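You operate a simulated robot arm through the tools that you are given. There is no shell and no other tool. Be economical: measure what you need, move in short steps, check, and stop when the job is done.

The job below is to be done with a simulated two-armed robot. You get a single attempt, and the scene is never put back.

## Task
Pick up the bottle that says "Sunflower" from the shelf over the filling bench with one hand, pass it to the other hand and put it on the shelf under the sample spout. Set down upright: bottle.

The check looks at the end state, three seconds after you hand in, the way a careful person would. Anything else that was tipped, shoved, dropped, spilled or broken makes it a failure.

## Robot
Two 7-joint arms with two-finger parallel grippers on one trunk, on a base that drives. Base frame: it is fixed to the floor where the robot stands at the start and does not move with it; the origin is under the middle of the robot, x ahead of it, y to its left, z up. Readings come in m, rad, newtons and seconds.
The left shoulder is at the start at [0.02, 0.113, 1.293], the right one opposite. With the tool pointing down near the work surface each hand reaches from about 0.1 to 0.58 m from the robot's upright axis, wherever it stands, measured 20 degrees to its own side. Places, roughly: shelf under the sample spout (22x23 cm) [-0.14, -1.9, 0.7]. Payload 1.57 kg a hand.
The TCP of each hand is the grasp point between the finger pads, 0.03 m short of the fingertips. In the tool frame z runs along the fingers and y along their closing line. Largest opening 0.08 m; finger width 0.017, thickness 0.012; the body of the gripper, 0.04 by 0.082 m, starts 0.08 m behind the TCP.
Orientation is that of the tool frame in the base frame, as [roll, pitch, yaw] about the fixed x, y, z axes, in that order (R = Rz(yaw) Ry(pitch) Rx(roll)). With the fingers straight down and closing along the base's y, the tool's x points along the base's -x, its y along +y and its z along -z.

## Interface
- The arms move only by the tool jog_arm. It takes "left_motion", "right_motion" or both (then of equal length, played together; a hand with none holds still); each is a list of rows, each a list of 6 numbers: the shift along the base's x, y, z in m, then the turn, a rotation vector about the base's x, y, z in rad. In form: [[dx, dy, dz, ax, ay, az], ...]. A call has 1 to 12 rows; each row shifts and turns the commanded pose from where the row before left it. "left_fingers" and "right_fingers" are, for a hand that has rows, the gripper command, from -1 (shut) to 1 (fully open), values between in proportion, set as the call begins (left out, the last holds). Rows are played at 5 a second. More than 0.05 m and 0.15 rad between two rows, or a gripper value outside its range, and nothing of the call is played. A pose out of reach is approached as far as the arm can. The call stops where the force on the tool passes 40 N (or 10 N more than at its start, if that is more) or the arm is blocked; 0.2 s more then pass. Each finger travels about 0.045 m/s and halts on what it meets, pressing with about 43 N; the grip force reading is that of the motor and also rises with nothing between the fingers. The clock runs only during rows and for 0.2 s after the last one: add rows that do not move to give the fingers time. The reply holds the time, the measured pose of the TCP, the force on the tool along the base axes, the opening and the grip force, in the units named above and with some noise, with the torque about the TCP (base axes, N m) and any sound that the robot's microphone picked up, and new pictures: "show" is both (left out), scene, wrist or none (wrist: the cameras of the hands that moved).
- Cameras (640 x 400 px; columns grow to the right, rows downward): "scene" is now at [0.0994, 0.0126, 1.4554]; the picture's right is [0.13, -0.99, 0.00], its down [0.06, 0.01, -1.00] and it looks along [0.99, 0.13, 0.06] (base axes); focal length 214 px, centre (320, 200). "left" rides on the left gripper at [0.072, 0.007, -0.122] in its tool frame; the picture's right is [-0.09, 1.00, 0.00], its down [-0.84, -0.08, -0.54] and it looks along [-0.54, -0.05, 0.84] (tool axes); focal length 238 px, centre (320, 200). "right" rides on the right gripper at [0.072, -0.007, -0.122] in its tool frame; the picture's right is [0.09, 1.00, 0.00], its down [-0.84, 0.08, -0.54] and it looks along [-0.54, 0.05, 0.84] (tool axes); focal length 238 px, centre (320, 200). There is no depth. A picture from a camera that has moved, and an enlarged one, comes with that camera's place and axes in the base frame and with its lens. The place of the scene camera against the robot may be out by one fixed shift of up to 0.025 m in any direction.
- raise_lower(by): slides the trunk up (or, below 0, down) by that many m; the arms and the scene camera ride with it, the base frame stays. It gives what a move gives, with no picture.
- base_move(legs): drives the robot by 1 to 6 legs, each [ahead, left, turn to the left] in m, m and rad, along the robot's own axes; the way and the turn of a leg run together, so that a leg with both is an arc; at most 1.5 m and 3.142 rad a leg. The arms and the cameras ride along, it lands a little off, and it stops where it bumps. It gives what a move gives, and a new picture of the scene camera.
- pan_tilt(pan, tilt): turns the head with the scene camera to pan (to the left, within 1.396 rad either way) and tilt (down, from -0.506 to 1.204), counted from straight ahead of the robot. It gives what a move gives, and a new picture of the scene camera.
- close_up(camera, box): a new picture of the part [left, top, right, bottom] of that camera's present view, enlarged. The clock stands still meanwhile.
- close_job(): hands the job in; it is judged then, once.

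Go step by step. Nothing tells you exact positions but the pictures and the camera data: compare them with the known pose of the tool, close in by small moves and look again before you grip or let go. The budget is 120 turns and 260 pictures, counting those below and the enlarged ones. Unless the task says otherwise, let go and move clear before handing in, and close with one line.

The tools are called after "Emit:" by a JSON object that holds its "op" and its "data". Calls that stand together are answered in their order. jog_arm: Moves the arms, as the interface text tells. Its arguments: {"type":"object","properties":{"left_motion":{"type":"array","items":{"type":"array","items":{"type":"number"}}},"left_fingers":{"type":"number"},"right_motion":{"type":"array","items":{"type":"array","items":{"type":"number"}}},"right_fingers":{"type":"number"},"show":{"type":"string","enum":["both","scene","wrist","none"]}},"required":[]} The other tools are called the same way: raise_lower (by) slides the trunk up or down; base_move (legs) drives the base; pan_tilt (pan, tilt) turns the head that bears the scene camera; close_up (camera, box) takes an enlarged picture of a part of a camera's view; close_job () hands the job in.

At the start:

```text
clock: 0.0
left_position: [0.3118, 0.134, 1.4943]
left_tool_rot: [3.141, 0.0, 3.141]
left_wrist_force: [-0.6, -0.2, 0.3]
left_ft_torque: [-0.01, 0.02, 0.0]
left_grip_width: 0.0802
left_grip_force: 0.1
right_position: [0.2701, -0.0661, 1.4992]
right_tool_rot: [3.14, 0.0, 3.139]
right_wrist_force: [-0.3, -0.1, -0.4]
right_ft_torque: [-0.01, -0.03, 0.0]
right_grip_width: 0.0802
right_grip_force: 0.1
trunk travel left (down, up): [-0.346, 0.224]
robot x, y, heading: [-0.0005, -0.0003, -0.0]
head pan, tilt: [0.126, -0.059]
```

scene: 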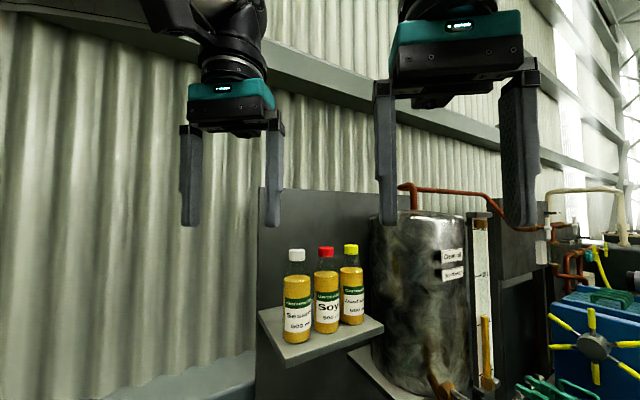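
right: 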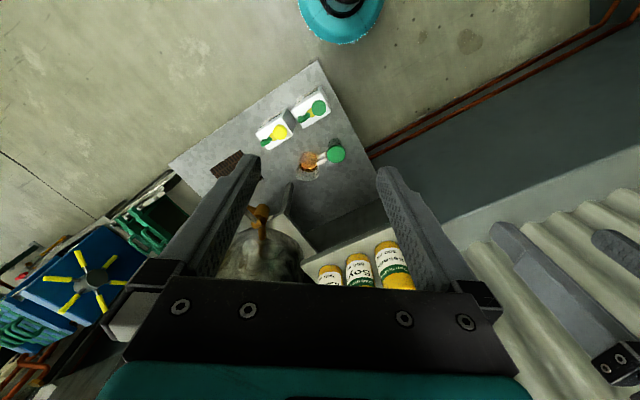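
left: 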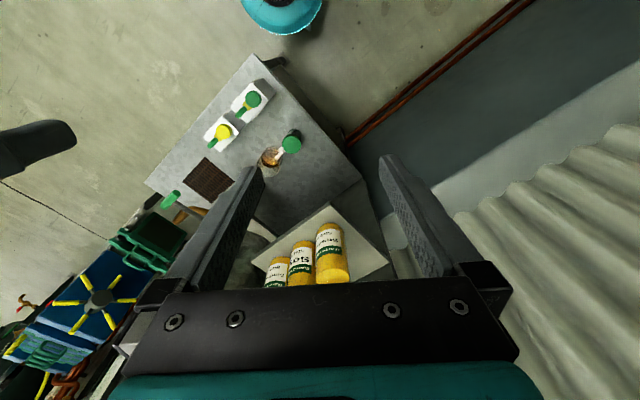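

I see three bottles (white, red, yellow caps) on a small shelf ahead. I enlarge them to read the labels.

Emit:
{"op": "close_up", "data": {"camera": "scene", "box": [250, 230, 400, 370]}}

Emit:
{"op": "close_up", "data": {"camera": "left", "box": [240, 190, 400, 290]}}

```text
2.86 times, centred on (325, 300) of scene
camera zoom: at [0.0994, 0.0126, 1.4554], right [0.13, -0.99, 0.0], down [0.06, 0.01, -1.0], along [0.99, 0.13, 0.06], focal length 613 px, centre (306, -86)
```

zoom: 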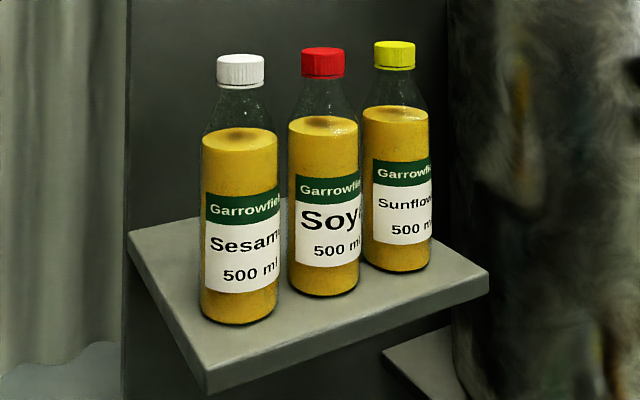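

```text
4.00 times, centred on (320, 240) of left
camera zoom: at [0.2411, 0.1407, 1.6152], right [0.09, 1.0, 0.0], down [0.84, -0.08, 0.54], along [0.54, -0.05, -0.84], focal length 953 px, centre (320, 40)
```

zoom: 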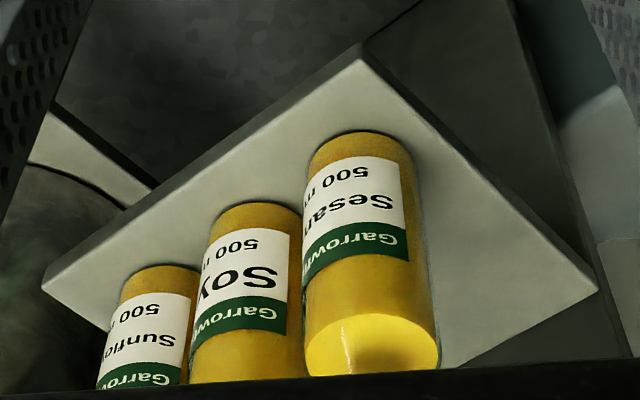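

The yellow-capped bottle is Sunflower, roughly at x 0.66, y 0.0, base z about 1.2, with the Soy bottle close on its left. I look down at the bench and toward the target shelf before moving.

Emit:
{"op": "pan_tilt", "data": {"pan": -1.39, "tilt": 0.4}}

Emit:
{"op": "pan_tilt", "data": {"pan": 0.0, "tilt": 0.5}}

```text
clock: 1.6
left_position: [0.3114, 0.1337, 1.4948]
left_tool_rot: [3.142, 0.0, 3.141]
left_wrist_force: [0.3, -0.3, 0.3]
left_ft_torque: [0.05, 0.01, 0.0]
left_grip_width: 0.0799
left_grip_force: 0.0
right_position: [0.2703, -0.0665, 1.5002]
right_tool_rot: [3.141, -0.001, 3.14]
right_wrist_force: [0.6, 0.1, -0.4]
right_ft_torque: [-0.03, 0.0, 0.03]
right_grip_width: 0.0799
right_grip_force: 0.0
trunk travel left (down, up): [-0.346, 0.224]
robot x, y, heading: [0.0013, 0.0008, -0.004]
head pan, tilt: [-1.389, 0.4]
camera scene: at [0.0285, -0.0896, 1.4131], right [-0.98, -0.18, 0.0], down [-0.07, 0.38, -0.92], along [0.17, -0.91, -0.39], focal length 214 px, centre (320, 200)
```

scene: 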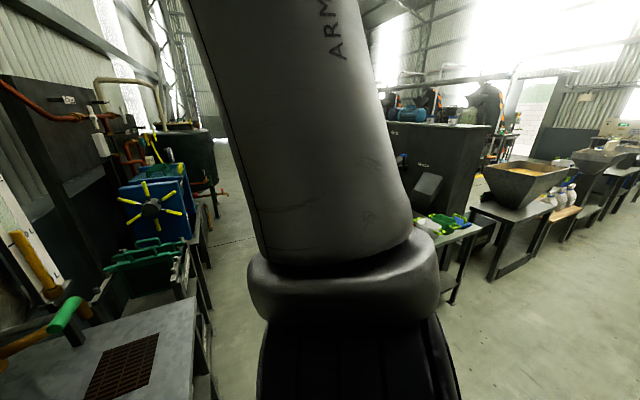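

```text
clock: 3.1
left_position: [0.3115, 0.1333, 1.4938]
left_tool_rot: [-3.141, -0.001, 3.14]
left_wrist_force: [0.2, -0.6, -0.5]
left_ft_torque: [0.0, 0.03, -0.02]
left_grip_width: 0.0802
left_grip_force: 0.0
right_position: [0.2685, -0.0674, 1.4995]
right_tool_rot: [3.139, -0.001, 3.14]
right_wrist_force: [-0.4, 0.3, 0.9]
right_ft_torque: [-0.03, 0.01, -0.01]
right_grip_width: 0.0798
right_grip_force: 0.1
trunk travel left (down, up): [-0.346, 0.224]
robot x, y, heading: [0.0027, -0.003, -0.001]
head pan, tilt: [0.0, 0.499]
camera scene: at [0.1027, 0.0014, 1.404], right [0.0, -1.0, 0.0], down [-0.48, 0.0, -0.88], along [0.88, 0.0, -0.48], focal length 214 px, centre (320, 200)
```

scene: 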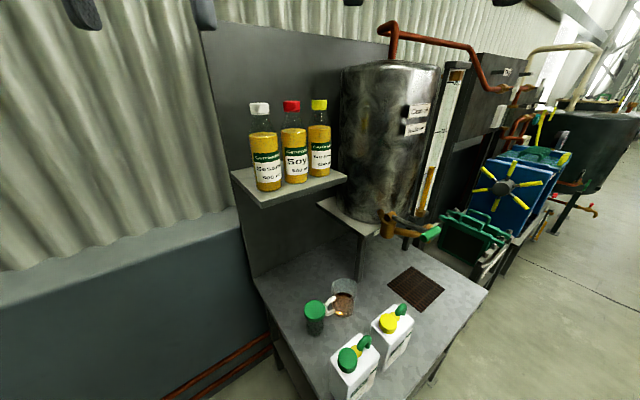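

I have the bottle row running diagonally (about 7.5 cm apart), with a panel behind and a tank to the right of Sunflower. I raise the trunk for a top-down cap grasp and look again from higher.

Emit:
{"op": "raise_lower", "data": {"by": 0.2}}

Emit:
{"op": "pan_tilt", "data": {"pan": 0.0, "tilt": 0.75}}

Emit:
{"op": "close_up", "data": {"camera": "scene", "box": [220, 40, 460, 190]}}

```text
clock: 5.3
left_position: [0.3119, 0.1337, 1.6945]
left_tool_rot: [3.141, 0.001, -3.141]
left_wrist_force: [-0.2, 0.3, 0.7]
left_ft_torque: [-0.01, 0.0, -0.01]
left_grip_width: 0.08
left_grip_force: 0.1
right_position: [0.2708, -0.0666, 1.6995]
right_tool_rot: [3.139, 0.001, 3.14]
right_wrist_force: [-0.2, -0.1, -0.3]
right_ft_torque: [0.03, 0.04, 0.0]
right_grip_width: 0.0799
right_grip_force: 0.0
trunk travel left (down, up): [-0.546, 0.024]
robot x, y, heading: [-0.0021, 0.0005, -0.0]
head pan, tilt: [0.0, 0.499]
```

```text
clock: 6.1
left_position: [0.3117, 0.1344, 1.6931]
left_tool_rot: [3.141, 0.0, 3.14]
left_wrist_force: [0.1, -0.8, -0.9]
left_ft_torque: [0.02, -0.04, -0.01]
left_grip_width: 0.0801
left_grip_force: 0.1
right_position: [0.2701, -0.0654, 1.6991]
right_tool_rot: [3.139, 0.001, 3.14]
right_wrist_force: [0.4, -0.4, -0.6]
right_ft_torque: [0.02, 0.03, 0.0]
right_grip_width: 0.08
right_grip_force: 0.0
trunk travel left (down, up): [-0.546, 0.024]
robot x, y, heading: [-0.0009, -0.0016, -0.004]
head pan, tilt: [0.0, 0.75]
camera scene: at [0.0945, 0.0015, 1.5821], right [0.0, -1.0, 0.0], down [-0.68, 0.0, -0.73], along [0.73, 0.0, -0.68], focal length 214 px, centre (320, 200)
```

scene: 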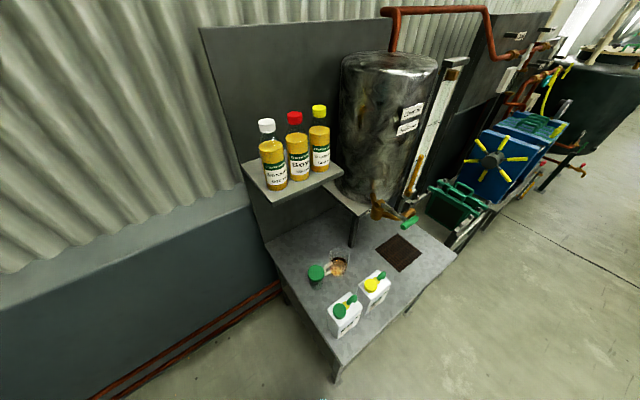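

```text
2.67 times, centred on (340, 115) of scene
camera zoom: at [0.0945, 0.0015, 1.5821], right [0.0, -1.0, 0.0], down [-0.68, 0.0, -0.73], along [0.73, 0.0, -0.68], focal length 572 px, centre (267, 427)
```

zoom: 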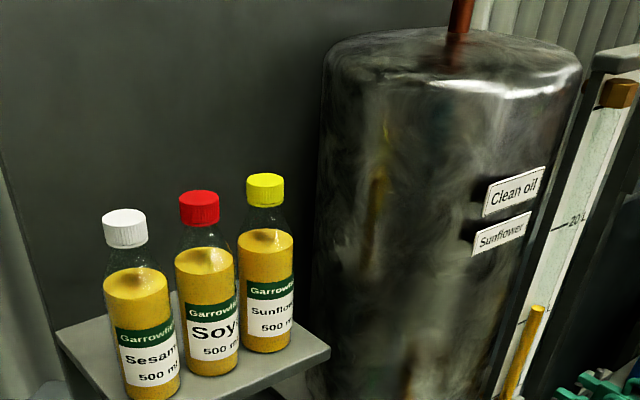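

Sunflower is about [0.653, 0.003], base z 1.197, cap top z 1.38; the bench (turned ~35°) has its near corner about [0.23, -0.05], so I should step to the bench's left side. I check my own footprint first.

Emit:
{"op": "pan_tilt", "data": {"pan": 0.3, "tilt": 1.2}}

```text
clock: 7.0
left_position: [0.31, 0.1341, 1.6945]
left_tool_rot: [3.141, 0.0, -3.141]
left_wrist_force: [-0.2, 0.0, 0.4]
left_ft_torque: [-0.01, 0.01, -0.02]
left_grip_width: 0.0803
left_grip_force: 0.2
right_position: [0.2689, -0.0674, 1.6988]
right_tool_rot: [3.14, -0.001, 3.139]
right_wrist_force: [0.2, 0.9, -0.1]
right_ft_torque: [-0.04, 0.01, -0.03]
right_grip_width: 0.0799
right_grip_force: 0.1
trunk travel left (down, up): [-0.546, 0.024]
robot x, y, heading: [0.0037, 0.0022, -0.003]
head pan, tilt: [0.3, 1.201]
camera scene: at [0.0651, 0.0179, 1.5503], right [0.3, -0.96, 0.0], down [-0.89, -0.28, -0.36], along [0.35, 0.11, -0.93], focal length 214 px, centre (320, 200)
```

scene: 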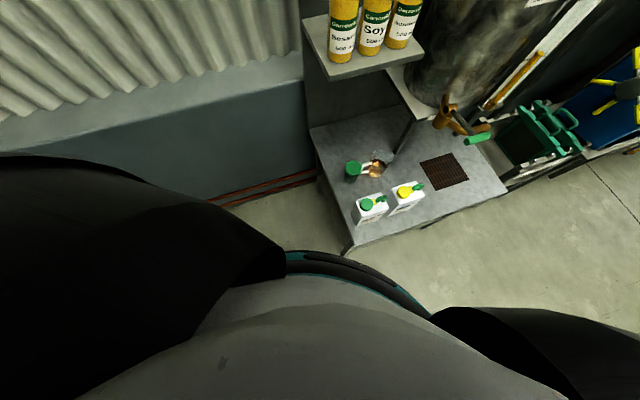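

The base looks about 0.25 m in radius and sits near the bench corner. I step left then ahead with a slight right turn, ending on the bench's left side.

Emit:
{"op": "base_move", "data": {"legs": [[0, 0.34, 0], [0.2, 0, 0], [0, 0, -0.25]]}}

Emit:
{"op": "pan_tilt", "data": {"pan": -0.4, "tilt": 0.6}}

```text
clock: 11.3
left_position: [0.5363, 0.3904, 1.6946]
left_tool_rot: [-3.141, 0.004, 2.894]
left_wrist_force: [0.4, -0.5, 0.0]
left_ft_torque: [0.03, -0.03, -0.04]
left_grip_width: 0.0799
left_grip_force: 0.1
right_position: [0.446, 0.2076, 1.6982]
right_tool_rot: [3.14, 0.001, 2.894]
right_wrist_force: [-0.5, -0.4, -0.2]
right_ft_torque: [0.0, -0.02, 0.0]
right_grip_width: 0.0798
right_grip_force: 0.1
trunk travel left (down, up): [-0.546, 0.024]
robot x, y, heading: [0.2044, 0.338, -0.243]
head pan, tilt: [0.3, 1.201]
camera scene: at [0.2688, 0.34, 1.5503], right [0.05, -1.0, 0.0], down [-0.93, -0.05, -0.36], along [0.36, 0.02, -0.93], focal length 214 px, centre (320, 200)
```

scene: 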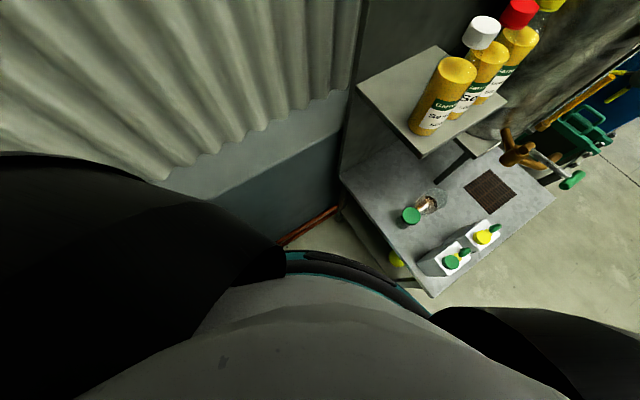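

```text
clock: 12.3
left_position: [0.5366, 0.3913, 1.6941]
left_tool_rot: [-3.141, 0.001, 2.894]
left_wrist_force: [0.5, -0.1, -0.2]
left_ft_torque: [0.01, -0.01, 0.03]
left_grip_width: 0.0802
left_grip_force: 0.1
right_position: [0.4457, 0.2069, 1.6993]
right_tool_rot: [3.139, -0.001, 2.891]
right_wrist_force: [-0.5, 0.7, 0.1]
right_ft_torque: [0.03, 0.0, 0.0]
right_grip_width: 0.08
right_grip_force: 0.1
trunk travel left (down, up): [-0.546, 0.024]
robot x, y, heading: [0.2025, 0.3372, -0.247]
head pan, tilt: [-0.4, 0.6]
camera scene: at [0.284, 0.2837, 1.5948], right [-0.6, -0.8, 0.0], down [-0.45, 0.34, -0.82], along [0.66, -0.5, -0.57], focal length 214 px, centre (320, 200)
```

scene: 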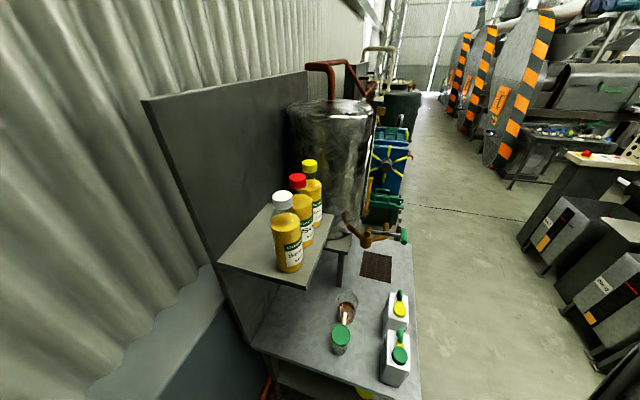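

The approach side is clear. I move the right hand above the Sunflower cap, staying high, while turning it so the fingers close across the row.

Emit:
{"op": "jog_arm", "data": {"right_motion": [[0.03, -0.028, -0.01, 0, 0, -0.1], [0.03, -0.028, -0.01, 0, 0, -0.1], [0.03, -0.028, -0.01, 0, 0, -0.1], [0.03, -0.028, -0.01, 0, 0, -0.1], [0.03, -0.028, -0.01, 0, 0, -0.1], [0.03, -0.028, -0.01, 0, 0, -0.1], [0.03, -0.028, -0.01, 0, 0, -0.1], [0, 0, 0, 0, 0, 0], [0, 0, 0, 0, 0, 0]], "right_fingers": 1}}

```text
clock: 14.3
left_position: [0.5362, 0.3898, 1.6947]
left_tool_rot: [-3.141, 0.0, 2.895]
left_wrist_force: [0.1, -0.5, 0.2]
left_ft_torque: [0.01, 0.0, -0.04]
left_grip_width: 0.0801
left_grip_force: 0.0
right_position: [0.6192, 0.0615, 1.6119]
right_tool_rot: [3.138, 0.003, 2.191]
right_wrist_force: [-0.2, 0.6, 0.2]
right_ft_torque: [0.0, -0.01, -0.01]
right_grip_width: 0.0802
right_grip_force: 0.1
right hand out of reach, approached as far as the arm can: row 5, 6, 7
trunk travel left (down, up): [-0.546, 0.024]
robot x, y, heading: [0.1978, 0.3383, -0.248]
head pan, tilt: [-0.4, 0.6]
camera scene: at [0.2838, 0.2828, 1.5949], right [-0.6, -0.8, 0.0], down [-0.45, 0.34, -0.82], along [0.66, -0.5, -0.57], focal length 214 px, centre (320, 200)
camera right: at [0.5726, 0.1144, 1.7341], right [0.76, 0.65, 0.0], down [0.55, -0.64, 0.54], along [0.36, -0.41, -0.84], focal length 238 px, centre (320, 200)
```

scene: 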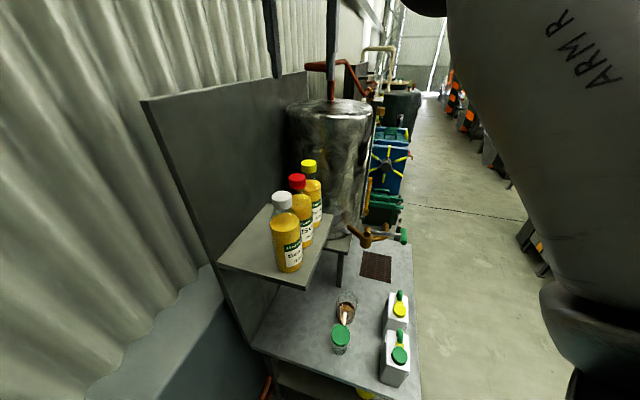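
right: 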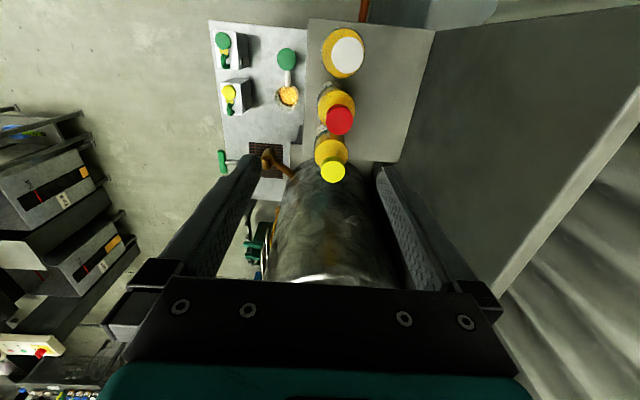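

The wrist view shows the yellow cap near [0.70, 0.0] and the arm is at its reach limit. I back the hand off, then move the base closer beside the bench.

Emit:
{"op": "jog_arm", "data": {"right_motion": [[-0.03, 0.03, 0.01, 0, 0, 0], [-0.03, 0.03, 0.01, 0, 0, 0], [-0.03, 0.03, 0.01, 0, 0, 0], [-0.03, 0.03, 0.01, 0, 0, 0], [0, 0, 0, 0, 0, 0]], "show": "none"}}

Emit:
{"op": "base_move", "data": {"legs": [[0.11, 0.05, 0]]}}

```text
clock: 15.5
left_position: [0.5385, 0.3905, 1.6938]
left_tool_rot: [3.141, 0.001, 2.894]
left_wrist_force: [-0.1, -0.1, 0.4]
left_ft_torque: [-0.03, 0.0, 0.0]
left_grip_width: 0.0799
left_grip_force: 0.1
right_position: [0.5034, 0.1827, 1.6503]
right_tool_rot: [3.14, -0.001, 2.192]
right_wrist_force: [0.1, 0.4, 0.3]
right_ft_torque: [-0.02, 0.01, 0.01]
right_grip_width: 0.0798
right_grip_force: 0.0
trunk travel left (down, up): [-0.546, 0.024]
robot x, y, heading: [0.2028, 0.3388, -0.253]
head pan, tilt: [-0.4, 0.6]
```

```text
clock: 16.8
left_position: [0.6527, 0.4139, 1.6967]
left_tool_rot: [3.141, 0.0, 2.896]
left_wrist_force: [0.0, -0.3, 0.3]
left_ft_torque: [-0.01, 0.03, 0.02]
left_grip_width: 0.0799
left_grip_force: 0.0
right_position: [0.6189, 0.2079, 1.65]
right_tool_rot: [3.138, 0.002, 2.195]
right_wrist_force: [-0.7, 0.3, 0.0]
right_ft_torque: [0.04, 0.02, 0.01]
right_grip_width: 0.0801
right_grip_force: 0.1
trunk travel left (down, up): [-0.546, 0.024]
robot x, y, heading: [0.3198, 0.3615, -0.244]
head pan, tilt: [-0.4, 0.6]
camera scene: at [0.4003, 0.3056, 1.595], right [-0.6, -0.8, 0.0], down [-0.45, 0.34, -0.83], along [0.66, -0.5, -0.56], focal length 214 px, centre (320, 200)
```

scene: 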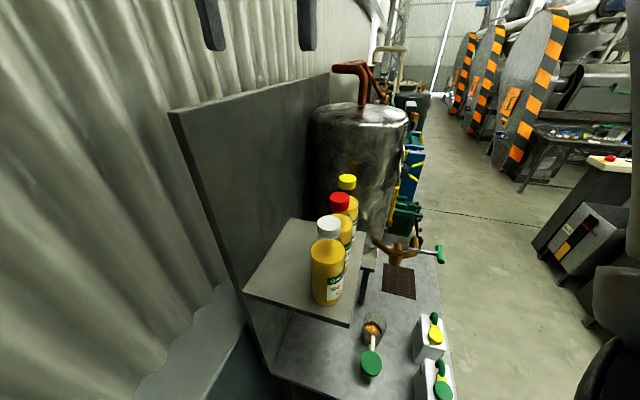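

Now I bring the right hand toward the cap, tilting the fingers ~28° forward along the row to ease reach, still well above the caps.

Emit:
{"op": "jog_arm", "data": {"right_motion": [[0.01, -0.034, -0.03, -0.1, -0.0725, 0], [0.01, -0.034, -0.03, -0.1, -0.0725, 0], [0.01, -0.034, -0.03, -0.1, -0.0725, 0], [0.01, -0.034, -0.03, -0.1, -0.0725, 0], [0, 0, 0, 0, 0, 0]]}}

```text
clock: 18.0
left_position: [0.654, 0.4158, 1.6944]
left_tool_rot: [3.141, 0.0, 2.898]
left_wrist_force: [-0.3, 0.8, -0.1]
left_ft_torque: [-0.02, 0.01, -0.03]
left_grip_width: 0.08
left_grip_force: 0.1
right_position: [0.6591, 0.0722, 1.531]
right_tool_rot: [3.139, 0.499, 2.198]
right_wrist_force: [0.1, 0.7, -1.0]
right_ft_torque: [0.02, 0.0, 0.0]
right_grip_width: 0.0801
right_grip_force: 0.1
trunk travel left (down, up): [-0.546, 0.024]
robot x, y, heading: [0.3165, 0.3596, -0.245]
head pan, tilt: [-0.4, 0.6]
camera scene: at [0.4015, 0.3072, 1.595], right [-0.6, -0.8, 0.0], down [-0.45, 0.34, -0.83], along [0.66, -0.5, -0.56], focal length 214 px, centre (320, 200)
camera right: at [0.5831, 0.1648, 1.6044], right [0.76, 0.65, -0.04], down [0.34, -0.34, 0.88], along [0.56, -0.68, -0.48], focal length 238 px, centre (320, 200)
```

scene: 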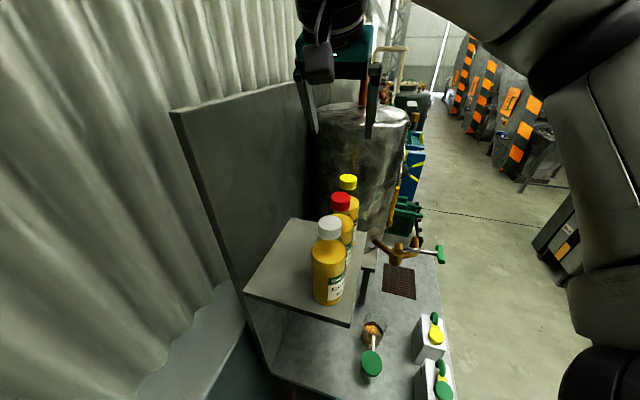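
right: 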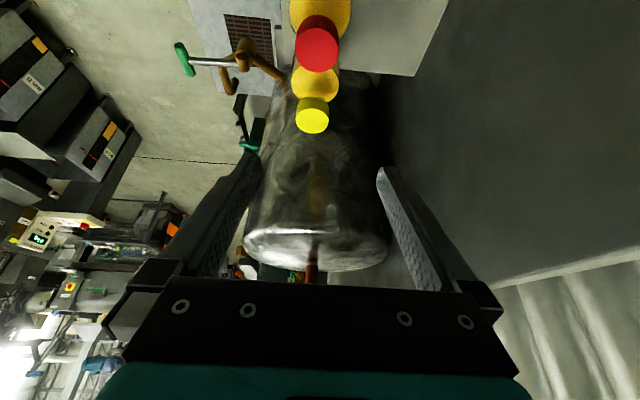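

Two wrist views intersect with the cap top near [0.698, 0.001, 1.395]. I approach to 5 cm short along the finger axis and re-check.

Emit:
{"op": "jog_arm", "data": {"right_motion": [[0.0083, -0.0173, -0.033, 0, 0, 0], [0.0083, -0.0173, -0.033, 0, 0, 0], [0.0083, -0.0173, -0.033, 0, 0, 0], [0, 0, 0, 0, 0, 0]]}}

Emit:
{"op": "close_up", "data": {"camera": "scene", "box": [270, 80, 430, 180]}}

```text
clock: 19.0
left_position: [0.6542, 0.4152, 1.6945]
left_tool_rot: [-3.141, 0.002, 2.899]
left_wrist_force: [0.2, 0.7, 0.7]
left_ft_torque: [-0.01, -0.02, 0.0]
left_grip_width: 0.0801
left_grip_force: 0.1
right_position: [0.6836, 0.0205, 1.432]
right_tool_rot: [3.139, 0.497, 2.197]
right_wrist_force: [-0.1, 0.2, -0.7]
right_ft_torque: [0.0, 0.0, 0.01]
right_grip_width: 0.0802
right_grip_force: 0.0
trunk travel left (down, up): [-0.546, 0.024]
robot x, y, heading: [0.3161, 0.361, -0.241]
head pan, tilt: [-0.4, 0.6]
camera scene: at [0.4012, 0.3065, 1.595], right [-0.6, -0.8, 0.0], down [-0.45, 0.34, -0.83], along [0.66, -0.5, -0.56], focal length 214 px, centre (320, 200)
camera right: at [0.6078, 0.1127, 1.5043], right [0.76, 0.65, -0.04], down [0.34, -0.34, 0.88], along [0.55, -0.68, -0.48], focal length 238 px, centre (320, 200)
```

scene: 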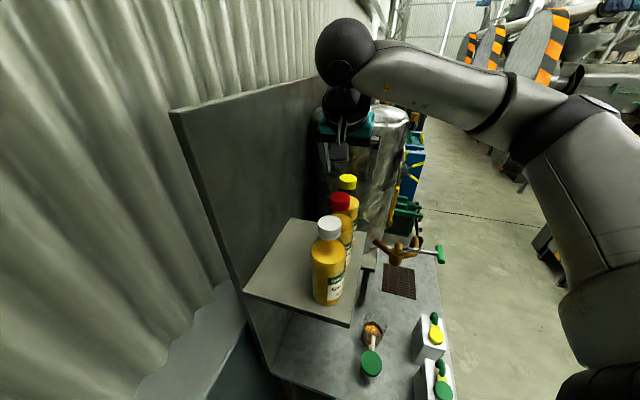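
right: 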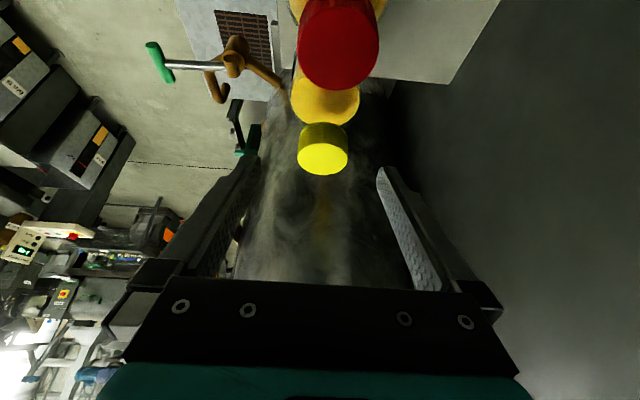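

```text
4.00 times, centred on (350, 130) of scene
camera zoom: at [0.4012, 0.3065, 1.595], right [-0.6, -0.8, 0.0], down [-0.45, 0.34, -0.83], along [0.66, -0.5, -0.56], focal length 858 px, centre (200, 480)
```

zoom: 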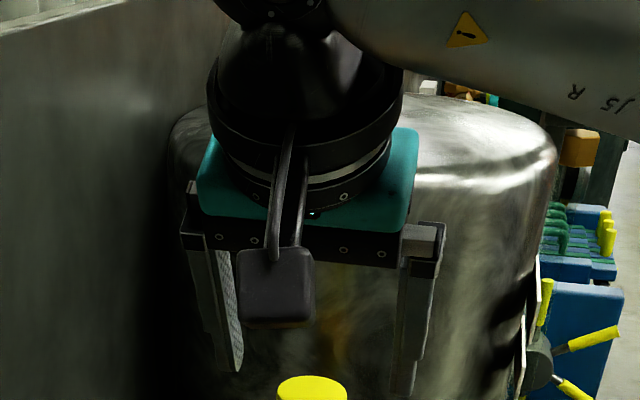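

The cap is confirmed at about [0.698, 0.003, 1.393]. I slide the open fingers around it.

Emit:
{"op": "jog_arm", "data": {"right_motion": [[0.0072, -0.0092, -0.023, 0, 0, 0], [0.0072, -0.0092, -0.023, 0, 0, 0], [0, 0, 0, 0, 0, 0]]}}

Emit:
{"op": "close_up", "data": {"camera": "scene", "box": [270, 110, 430, 210]}}

```text
clock: 19.8
left_position: [0.6541, 0.4135, 1.6935]
left_tool_rot: [3.141, 0.001, 2.896]
left_wrist_force: [-0.4, 0.6, 0.3]
left_ft_torque: [0.0, 0.01, -0.02]
left_grip_width: 0.0802
left_grip_force: 0.1
right_position: [0.6987, 0.0004, 1.3846]
right_tool_rot: [3.138, 0.497, 2.195]
right_wrist_force: [0.5, 0.1, 0.5]
right_ft_torque: [-0.02, -0.02, -0.02]
right_grip_width: 0.08
right_grip_force: 0.0
trunk travel left (down, up): [-0.546, 0.024]
robot x, y, heading: [0.3213, 0.3597, -0.247]
head pan, tilt: [-0.4, 0.6]
camera scene: at [0.4013, 0.306, 1.5949], right [-0.6, -0.8, 0.0], down [-0.45, 0.34, -0.83], along [0.66, -0.5, -0.56], focal length 214 px, centre (320, 200)
camera right: at [0.6236, 0.0933, 1.4576], right [0.76, 0.65, -0.04], down [0.34, -0.34, 0.87], along [0.55, -0.68, -0.48], focal length 238 px, centre (320, 200)
```

scene: 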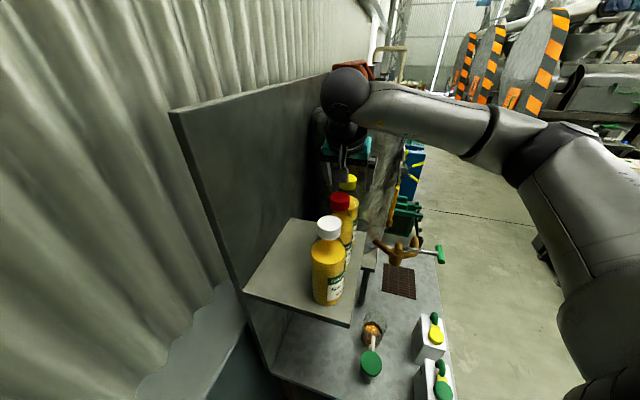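
right: 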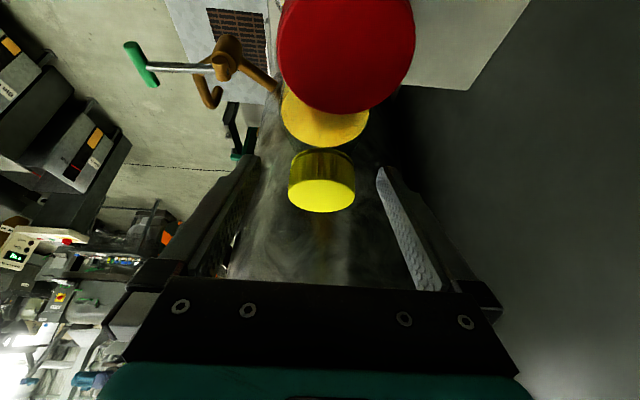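

```text
4.00 times, centred on (350, 160) of scene
camera zoom: at [0.4013, 0.306, 1.5949], right [-0.6, -0.8, 0.0], down [-0.45, 0.34, -0.83], along [0.66, -0.5, -0.56], focal length 858 px, centre (200, 360)
```

zoom: 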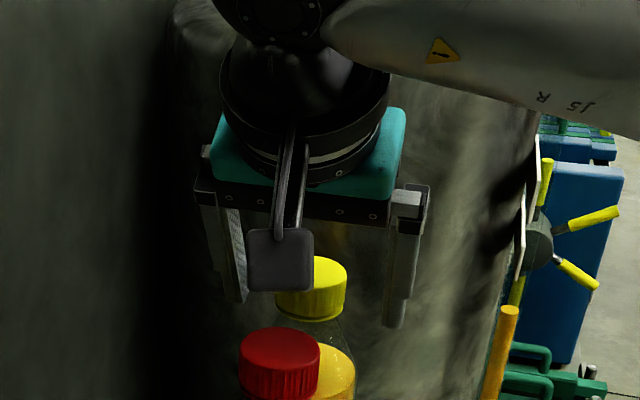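

The cap is centred between the pads. I lower a few millimetres and close the fingers.

Emit:
{"op": "jog_arm", "data": {"right_motion": [[0, 0.0015, -0.004, 0, 0, 0], [0, 0, 0, 0, 0, 0]], "show": "none"}}

Emit:
{"op": "jog_arm", "data": {"right_motion": [[0, 0, 0, 0, 0, 0], [0, 0, 0, 0, 0, 0], [0, 0, 0, 0, 0, 0], [0, 0, 0, 0, 0, 0], [0, 0, 0, 0, 0, 0], [0, 0, 0, 0, 0, 0]], "right_fingers": -1, "show": "wrist"}}

```text
clock: 20.4
left_position: [0.6539, 0.4135, 1.693]
left_tool_rot: [-3.139, 0.003, 2.897]
left_wrist_force: [-1.0, -0.4, -0.1]
left_ft_torque: [-0.02, 0.01, 0.02]
left_grip_width: 0.0802
left_grip_force: 0.1
right_position: [0.7002, 0.0012, 1.3814]
right_tool_rot: [3.139, 0.496, 2.195]
right_wrist_force: [0.0, 0.5, 0.5]
right_ft_torque: [-0.04, -0.01, -0.01]
right_grip_width: 0.0801
right_grip_force: 0.2
trunk travel left (down, up): [-0.546, 0.024]
robot x, y, heading: [0.323, 0.3621, -0.243]
head pan, tilt: [-0.4, 0.6]
```

```text
clock: 21.8
left_position: [0.653, 0.4136, 1.694]
left_tool_rot: [-3.14, 0.003, 2.898]
left_wrist_force: [0.2, -0.4, 0.3]
left_ft_torque: [-0.02, 0.01, 0.01]
left_grip_width: 0.0797
left_grip_force: 0.0
right_position: [0.699, 0.0021, 1.3803]
right_tool_rot: [3.138, 0.494, 2.197]
right_wrist_force: [-0.2, 1.1, 0.0]
right_ft_torque: [0.04, -0.01, -0.06]
right_grip_width: 0.0409
right_grip_force: 43.2
trunk travel left (down, up): [-0.546, 0.024]
robot x, y, heading: [0.3193, 0.3597, -0.244]
head pan, tilt: [-0.4, 0.6]
camera right: at [0.6234, 0.0948, 1.4543], right [0.76, 0.65, -0.04], down [0.34, -0.34, 0.87], along [0.55, -0.68, -0.48], focal length 238 px, centre (320, 200)
```

right: 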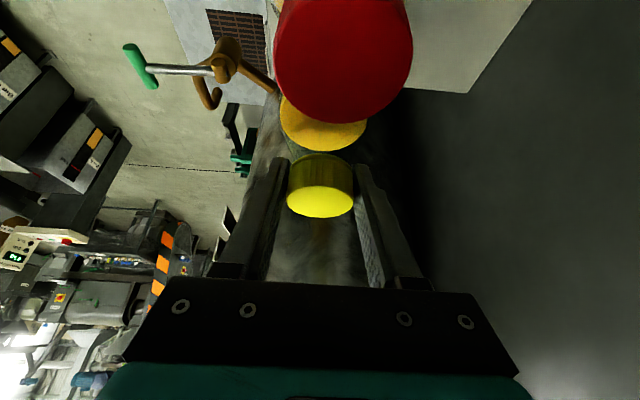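

The cap is held (0.041 m, 43 N). I lift a few centimetres straight up and check.

Emit:
{"op": "jog_arm", "data": {"right_motion": [[0, 0, 0.01, 0, 0, 0], [0, 0, 0.015, 0, 0, 0], [0, 0, 0.02, 0, 0, 0], [0, 0, 0.02, 0, 0, 0], [0, 0, 0, 0, 0, 0]]}}

```text
clock: 23.0
left_position: [0.6548, 0.4135, 1.6942]
left_tool_rot: [3.14, 0.0, 2.897]
left_wrist_force: [-0.8, 0.3, -0.2]
left_ft_torque: [0.0, 0.0, 0.02]
left_grip_width: 0.08
left_grip_force: 0.0
right_position: [0.7005, 0.0025, 1.4457]
right_tool_rot: [3.139, 0.493, 2.195]
right_wrist_force: [0.4, -0.7, -4.4]
right_ft_torque: [0.01, 0.0, 0.0]
right_grip_width: 0.0369
right_grip_force: 42.7
trunk travel left (down, up): [-0.546, 0.024]
robot x, y, heading: [0.3199, 0.3571, -0.242]
head pan, tilt: [-0.4, 0.6]
camera scene: at [0.4017, 0.3053, 1.5948], right [-0.6, -0.8, 0.0], down [-0.45, 0.34, -0.82], along [0.66, -0.49, -0.57], focal length 214 px, centre (320, 200)
camera right: at [0.6243, 0.0951, 1.5194], right [0.76, 0.65, -0.04], down [0.34, -0.34, 0.87], along [0.55, -0.68, -0.48], focal length 238 px, centre (320, 200)
```

scene: 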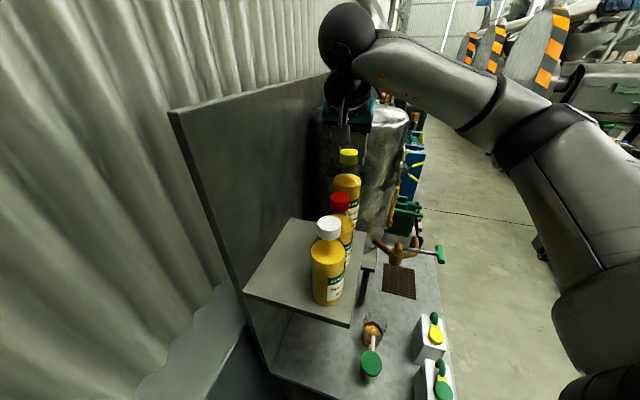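
right: 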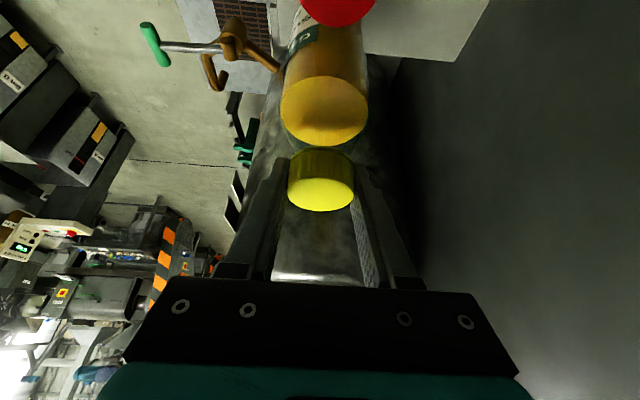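

The bottle is hanging freely. I carry it straight out from the shelf (perpendicular to the row) to clear the others.

Emit:
{"op": "jog_arm", "data": {"right_motion": [[-0.028, -0.02, 0.01, 0, 0, 0], [-0.028, -0.02, 0.01, 0, 0, 0], [-0.028, -0.02, 0.01, 0, 0, 0], [-0.028, -0.02, 0.01, 0, 0, 0], [-0.028, -0.02, 0.01, 0, 0, 0], [-0.028, -0.02, 0.01, 0, 0, 0], [0, 0, 0, 0, 0, 0]]}}

```text
clock: 24.6
left_position: [0.6549, 0.4146, 1.6939]
left_tool_rot: [-3.14, 0.0, 2.899]
left_wrist_force: [0.3, -0.1, 0.8]
left_ft_torque: [-0.04, 0.03, 0.02]
left_grip_width: 0.0802
left_grip_force: 0.1
right_position: [0.5301, -0.1201, 1.5065]
right_tool_rot: [3.14, 0.491, 2.198]
right_wrist_force: [0.2, -0.7, -4.7]
right_ft_torque: [-0.02, 0.0, -0.03]
right_grip_width: 0.037
right_grip_force: 43.0
trunk travel left (down, up): [-0.546, 0.024]
robot x, y, heading: [0.3207, 0.3591, -0.244]
head pan, tilt: [-0.4, 0.6]
camera scene: at [0.4027, 0.3058, 1.5948], right [-0.6, -0.8, 0.0], down [-0.45, 0.34, -0.82], along [0.66, -0.49, -0.57], focal length 214 px, centre (320, 200)
camera right: at [0.4545, -0.0265, 1.5795], right [0.76, 0.65, -0.04], down [0.34, -0.34, 0.87], along [0.55, -0.68, -0.49], focal length 238 px, centre (320, 200)
```

scene: 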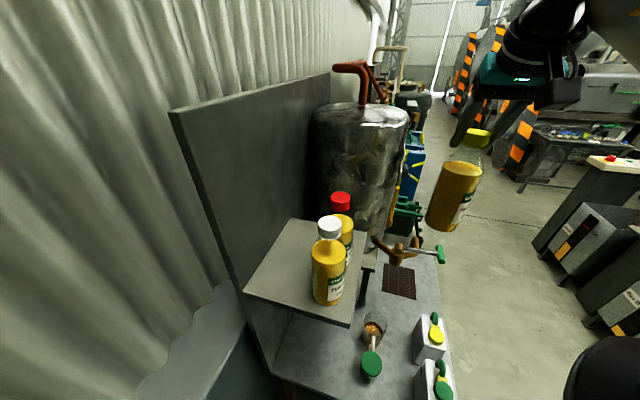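
right: 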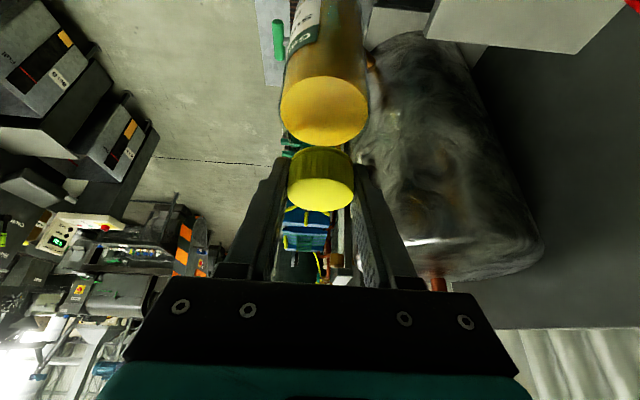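

Bottle is well clear. I back the base away from the bench and look toward the destination.

Emit:
{"op": "base_move", "data": {"legs": [[-0.5, 0, 0]]}}

Emit:
{"op": "pan_tilt", "data": {"pan": -1.39, "tilt": 0.3}}

```text
clock: 27.6
left_position: [0.1554, 0.5384, 1.6938]
left_tool_rot: [-3.141, 0.0, 2.907]
left_wrist_force: [0.2, 0.1, -0.7]
left_ft_torque: [-0.02, -0.01, 0.02]
left_grip_width: 0.0799
left_grip_force: 0.1
right_position: [0.0353, 0.0034, 1.508]
right_tool_rot: [3.139, 0.494, 2.205]
right_wrist_force: [-0.2, 0.1, -4.4]
right_ft_torque: [-0.02, -0.01, -0.04]
right_grip_width: 0.0371
right_grip_force: 43.2
trunk travel left (down, up): [-0.546, 0.024]
robot x, y, heading: [-0.1795, 0.4774, -0.237]
head pan, tilt: [-0.4, 0.6]
camera scene: at [-0.0964, 0.4279, 1.5949], right [-0.59, -0.8, 0.0], down [-0.45, 0.34, -0.82], along [0.66, -0.49, -0.57], focal length 214 px, centre (320, 200)
```

scene: 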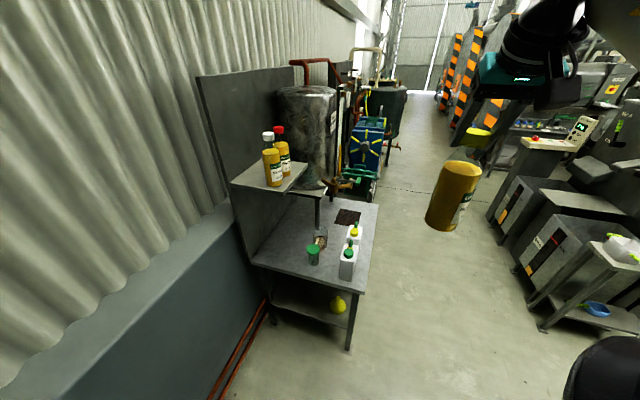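

```text
clock: 28.8
left_position: [0.156, 0.5381, 1.6939]
left_tool_rot: [-3.141, -0.001, 2.907]
left_wrist_force: [0.9, -0.5, -0.1]
left_ft_torque: [-0.03, -0.01, -0.01]
left_grip_width: 0.0801
left_grip_force: 0.0
right_position: [0.035, 0.0035, 1.5059]
right_tool_rot: [3.138, 0.494, 2.203]
right_wrist_force: [-0.9, -0.1, -4.9]
right_ft_torque: [-0.04, -0.03, 0.01]
right_grip_width: 0.0373
right_grip_force: 43.0
trunk travel left (down, up): [-0.546, 0.024]
robot x, y, heading: [-0.184, 0.4799, -0.231]
head pan, tilt: [-1.389, 0.3]
camera scene: at [-0.1724, 0.3871, 1.6223], right [-1.0, 0.05, 0.0], down [0.02, 0.3, -0.96], along [-0.05, -0.95, -0.3], focal length 214 px, centre (320, 200)
```

scene: 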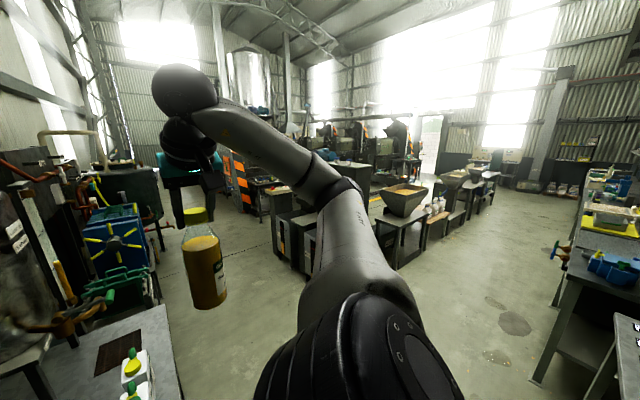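

I turn the robot to face the destination (−y direction) in this open floor area.

Emit:
{"op": "base_move", "data": {"legs": [[0, 0, -1.33]]}}

Emit:
{"op": "pan_tilt", "data": {"pan": 0.0, "tilt": 0.35}}

```text
clock: 32.5
left_position: [-0.0444, 0.1707, 1.6949]
left_tool_rot: [3.14, 0.0, 1.577]
left_wrist_force: [0.2, 0.0, 0.0]
left_ft_torque: [0.01, -0.01, -0.02]
left_grip_width: 0.0802
left_grip_force: 0.1
right_position: [-0.5919, 0.1592, 1.5062]
right_tool_rot: [3.138, 0.494, 0.873]
right_wrist_force: [0.0, 0.2, -3.2]
right_ft_torque: [0.0, -0.01, 0.01]
right_grip_width: 0.0371
right_grip_force: 42.8
trunk travel left (down, up): [-0.546, 0.024]
robot x, y, heading: [-0.1829, 0.4781, -1.566]
head pan, tilt: [-1.389, 0.3]
camera scene: at [-0.2694, 0.4555, 1.6224], right [-0.19, 0.98, 0.0], down [0.29, 0.06, -0.96], along [-0.94, -0.18, -0.3], focal length 214 px, centre (320, 200)
```

scene: 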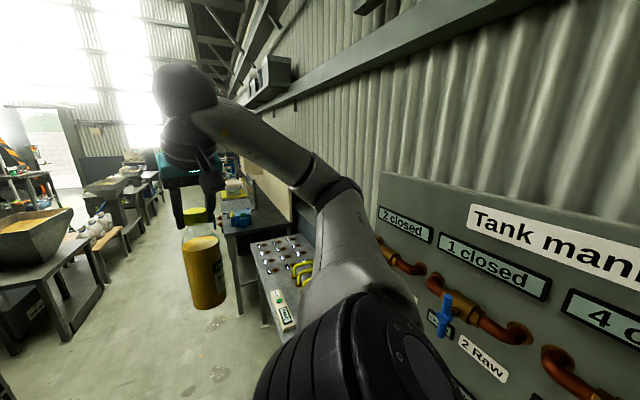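

```text
clock: 34.0
left_position: [-0.0447, 0.1693, 1.6941]
left_tool_rot: [3.14, 0.001, 1.577]
left_wrist_force: [0.4, -0.1, -0.4]
left_ft_torque: [0.01, -0.03, 0.0]
left_grip_width: 0.0799
left_grip_force: 0.0
right_position: [-0.5919, 0.1581, 1.5071]
right_tool_rot: [3.138, 0.493, 0.873]
right_wrist_force: [0.3, -0.2, -4.4]
right_ft_torque: [0.02, 0.04, -0.02]
right_grip_width: 0.0371
right_grip_force: 43.2
trunk travel left (down, up): [-0.546, 0.024]
robot x, y, heading: [-0.1816, 0.4842, -1.565]
head pan, tilt: [0.0, 0.351]
camera scene: at [-0.1773, 0.3797, 1.6176], right [-1.0, 0.0, 0.0], down [0.0, 0.34, -0.94], along [0.0, -0.94, -0.34], focal length 214 px, centre (320, 200)
```

scene: 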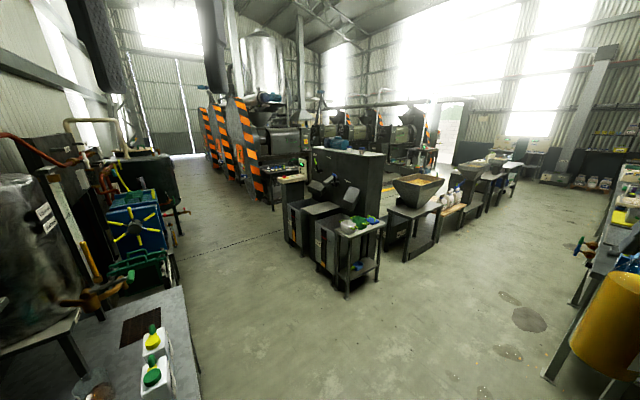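

I zoom on the destination area near pixel (317, 208).

Emit:
{"op": "close_up", "data": {"camera": "scene", "box": [250, 130, 410, 300]}}

```text
2.35 times, centred on (330, 215) of scene
camera zoom: at [-0.1773, 0.3797, 1.6176], right [-1.0, 0.0, 0.0], down [0.0, 0.34, -0.94], along [0.0, -0.94, -0.34], focal length 505 px, centre (296, 165)
```

zoom: 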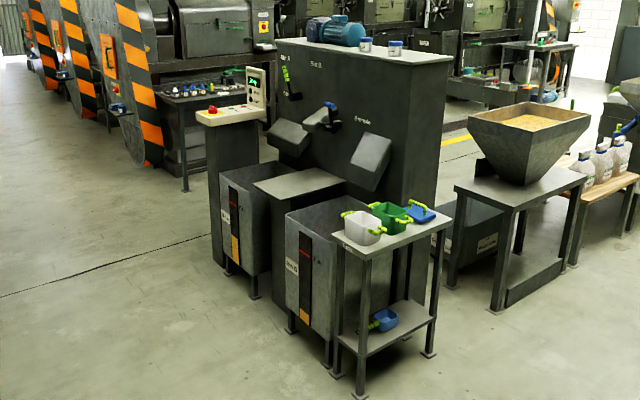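

The target is the grey slab between two bins below the "Sample" chute. Before driving I do the handover here: right hand swings the bottle in front of me (turning about vertical only), left hand moves aside and tilts 45° down-forward.

Emit:
{"op": "jog_arm", "data": {"right_motion": [[0.0375, -0.013, -0.008, 0, 0, 0.127], [0.0375, -0.013, -0.008, 0, 0, 0.127], [0.0375, -0.013, -0.008, 0, 0, 0.127], [0.0375, -0.013, -0.008, 0, 0, 0.127], [0.0375, -0.013, -0.008, 0, 0, 0.127], [0.0375, -0.013, -0.008, 0, 0, 0.127], [0.0375, -0.013, -0.008, 0, 0, 0.127], [0.0375, -0.013, -0.008, 0, 0, 0.127], [0.0375, -0.013, -0.008, 0, 0, 0.127], [0.0375, -0.013, -0.008, 0, 0, 0.127], [0.0375, -0.013, -0.008, 0, 0, 0.127], [0, 0, 0, 0, 0, 0]], "left_motion": [[0.0143, -0.0014, -0.008, -0.0714, 0, 0], [0.0143, -0.0014, -0.008, -0.0714, 0, 0], [0.0143, -0.0014, -0.008, -0.0714, 0, 0], [0.0143, -0.0014, -0.008, -0.0714, 0, 0], [0.0143, -0.0014, -0.008, -0.0714, 0, 0], [0.0143, -0.0014, -0.008, -0.0714, 0, 0], [0.0143, -0.0014, -0.008, -0.0714, 0, 0], [0.0143, -0.0014, -0.008, -0.0714, 0, 0], [0.0143, -0.0014, -0.008, -0.0714, 0, 0], [0.0143, -0.0014, -0.008, -0.0714, 0, 0], [0.0143, -0.0014, -0.008, -0.0714, 0, 0], [0, 0, 0, 0, 0, 0]]}}

```text
clock: 36.6
left_position: [0.1122, 0.155, 1.6051]
left_tool_rot: [-3.139, 0.788, 1.578]
left_wrist_force: [-0.1, 0.0, -0.6]
left_ft_torque: [0.01, 0.0, 0.03]
left_grip_width: 0.0802
left_grip_force: 0.0
right_position: [-0.1802, 0.016, 1.4185]
right_tool_rot: [3.139, 0.495, 2.272]
right_wrist_force: [-0.2, 0.1, -4.5]
right_ft_torque: [0.01, 0.01, 0.01]
right_grip_width: 0.0368
right_grip_force: 42.9
trunk travel left (down, up): [-0.546, 0.024]
robot x, y, heading: [-0.1756, 0.4811, -1.567]
head pan, tilt: [0.0, 0.351]
camera scene: at [-0.1786, 0.3798, 1.6177], right [-1.0, 0.0, 0.0], down [0.0, 0.34, -0.94], along [0.01, -0.94, -0.34], focal length 214 px, centre (320, 200)
camera right: at [-0.2628, 0.1032, 1.4914], right [0.71, 0.71, -0.04], down [0.37, -0.32, 0.87], along [0.61, -0.63, -0.48], focal length 238 px, centre (320, 200)
camera left: at [0.1199, 0.2925, 1.6401], right [1.0, -0.06, 0.06], down [-0.07, -0.21, 0.98], along [-0.05, -0.98, -0.21], focal length 238 px, centre (320, 200)
```

scene: 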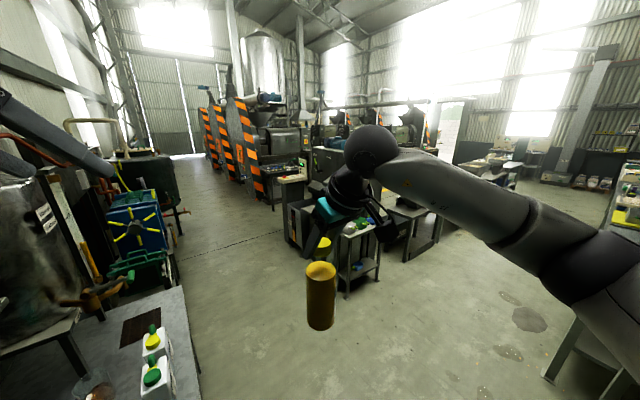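
right: 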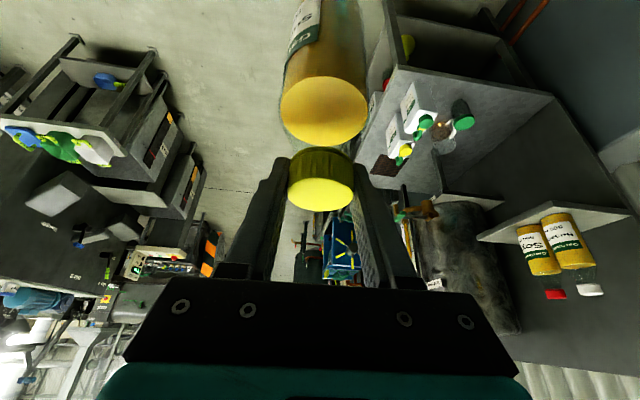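
left: 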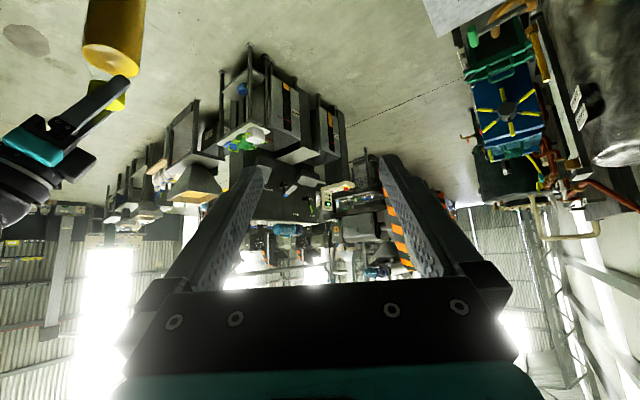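

Bottle hangs upright at about [-0.18, 0.016]. I bring the left hand toward its pre-grasp, stopping short to look.

Emit:
{"op": "jog_arm", "data": {"left_motion": [[-0.0322, 0.002, -0.0228, 0, 0, -0.0583], [-0.0322, 0.002, -0.0228, 0, 0, -0.0583], [-0.0322, 0.002, -0.0228, 0, 0, -0.0583], [-0.0322, 0.002, -0.0228, 0, 0, -0.0583], [-0.0322, 0.002, -0.0228, 0, 0, -0.0583], [-0.0322, 0.002, -0.0228, 0, 0, -0.0583], [0, 0, 0, 0, 0, 0]], "left_fingers": 1}}

```text
clock: 38.2
left_position: [-0.0809, 0.1475, 1.4861]
left_tool_rot: [-3.134, 0.785, 1.228]
left_wrist_force: [-0.3, 0.6, -0.4]
left_ft_torque: [0.01, -0.01, 0.0]
left_grip_width: 0.0801
left_grip_force: 0.0
left hand out of reach, approached as far as the arm can: row 5, 6
right_position: [-0.1768, 0.0174, 1.4198]
right_tool_rot: [3.139, 0.495, 2.271]
right_wrist_force: [0.1, 0.7, -4.4]
right_ft_torque: [-0.01, 0.0, 0.0]
right_grip_width: 0.037
right_grip_force: 43.0
trunk travel left (down, up): [-0.546, 0.024]
robot x, y, heading: [-0.1813, 0.4799, -1.566]
head pan, tilt: [0.0, 0.351]
camera scene: at [-0.176, 0.3801, 1.6177], right [-1.0, -0.01, 0.0], down [0.0, 0.34, -0.94], along [0.0, -0.94, -0.34], focal length 214 px, centre (320, 200)
camera left: at [-0.0267, 0.2737, 1.521], right [0.91, -0.4, 0.06], down [-0.14, -0.17, 0.98], along [-0.38, -0.9, -0.21], focal length 238 px, centre (320, 200)
```

scene: 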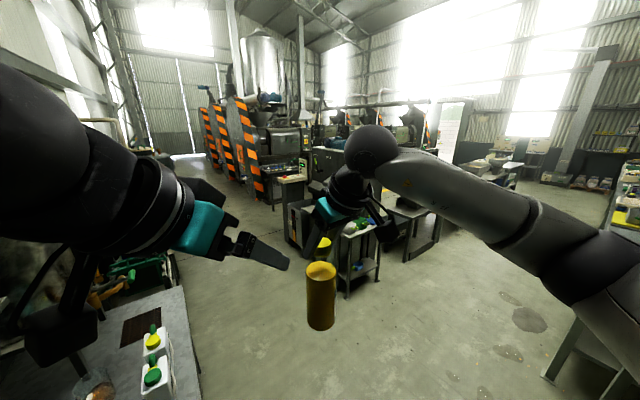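
left: 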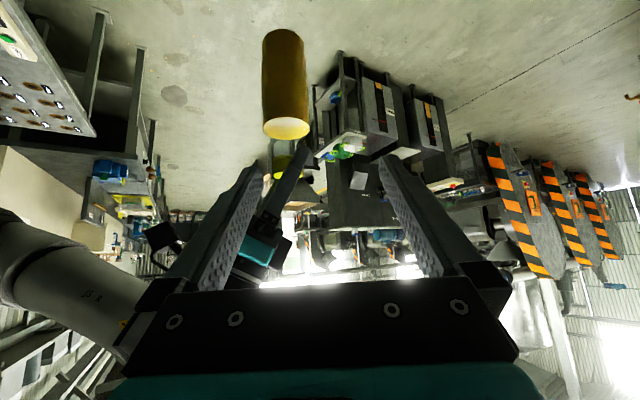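

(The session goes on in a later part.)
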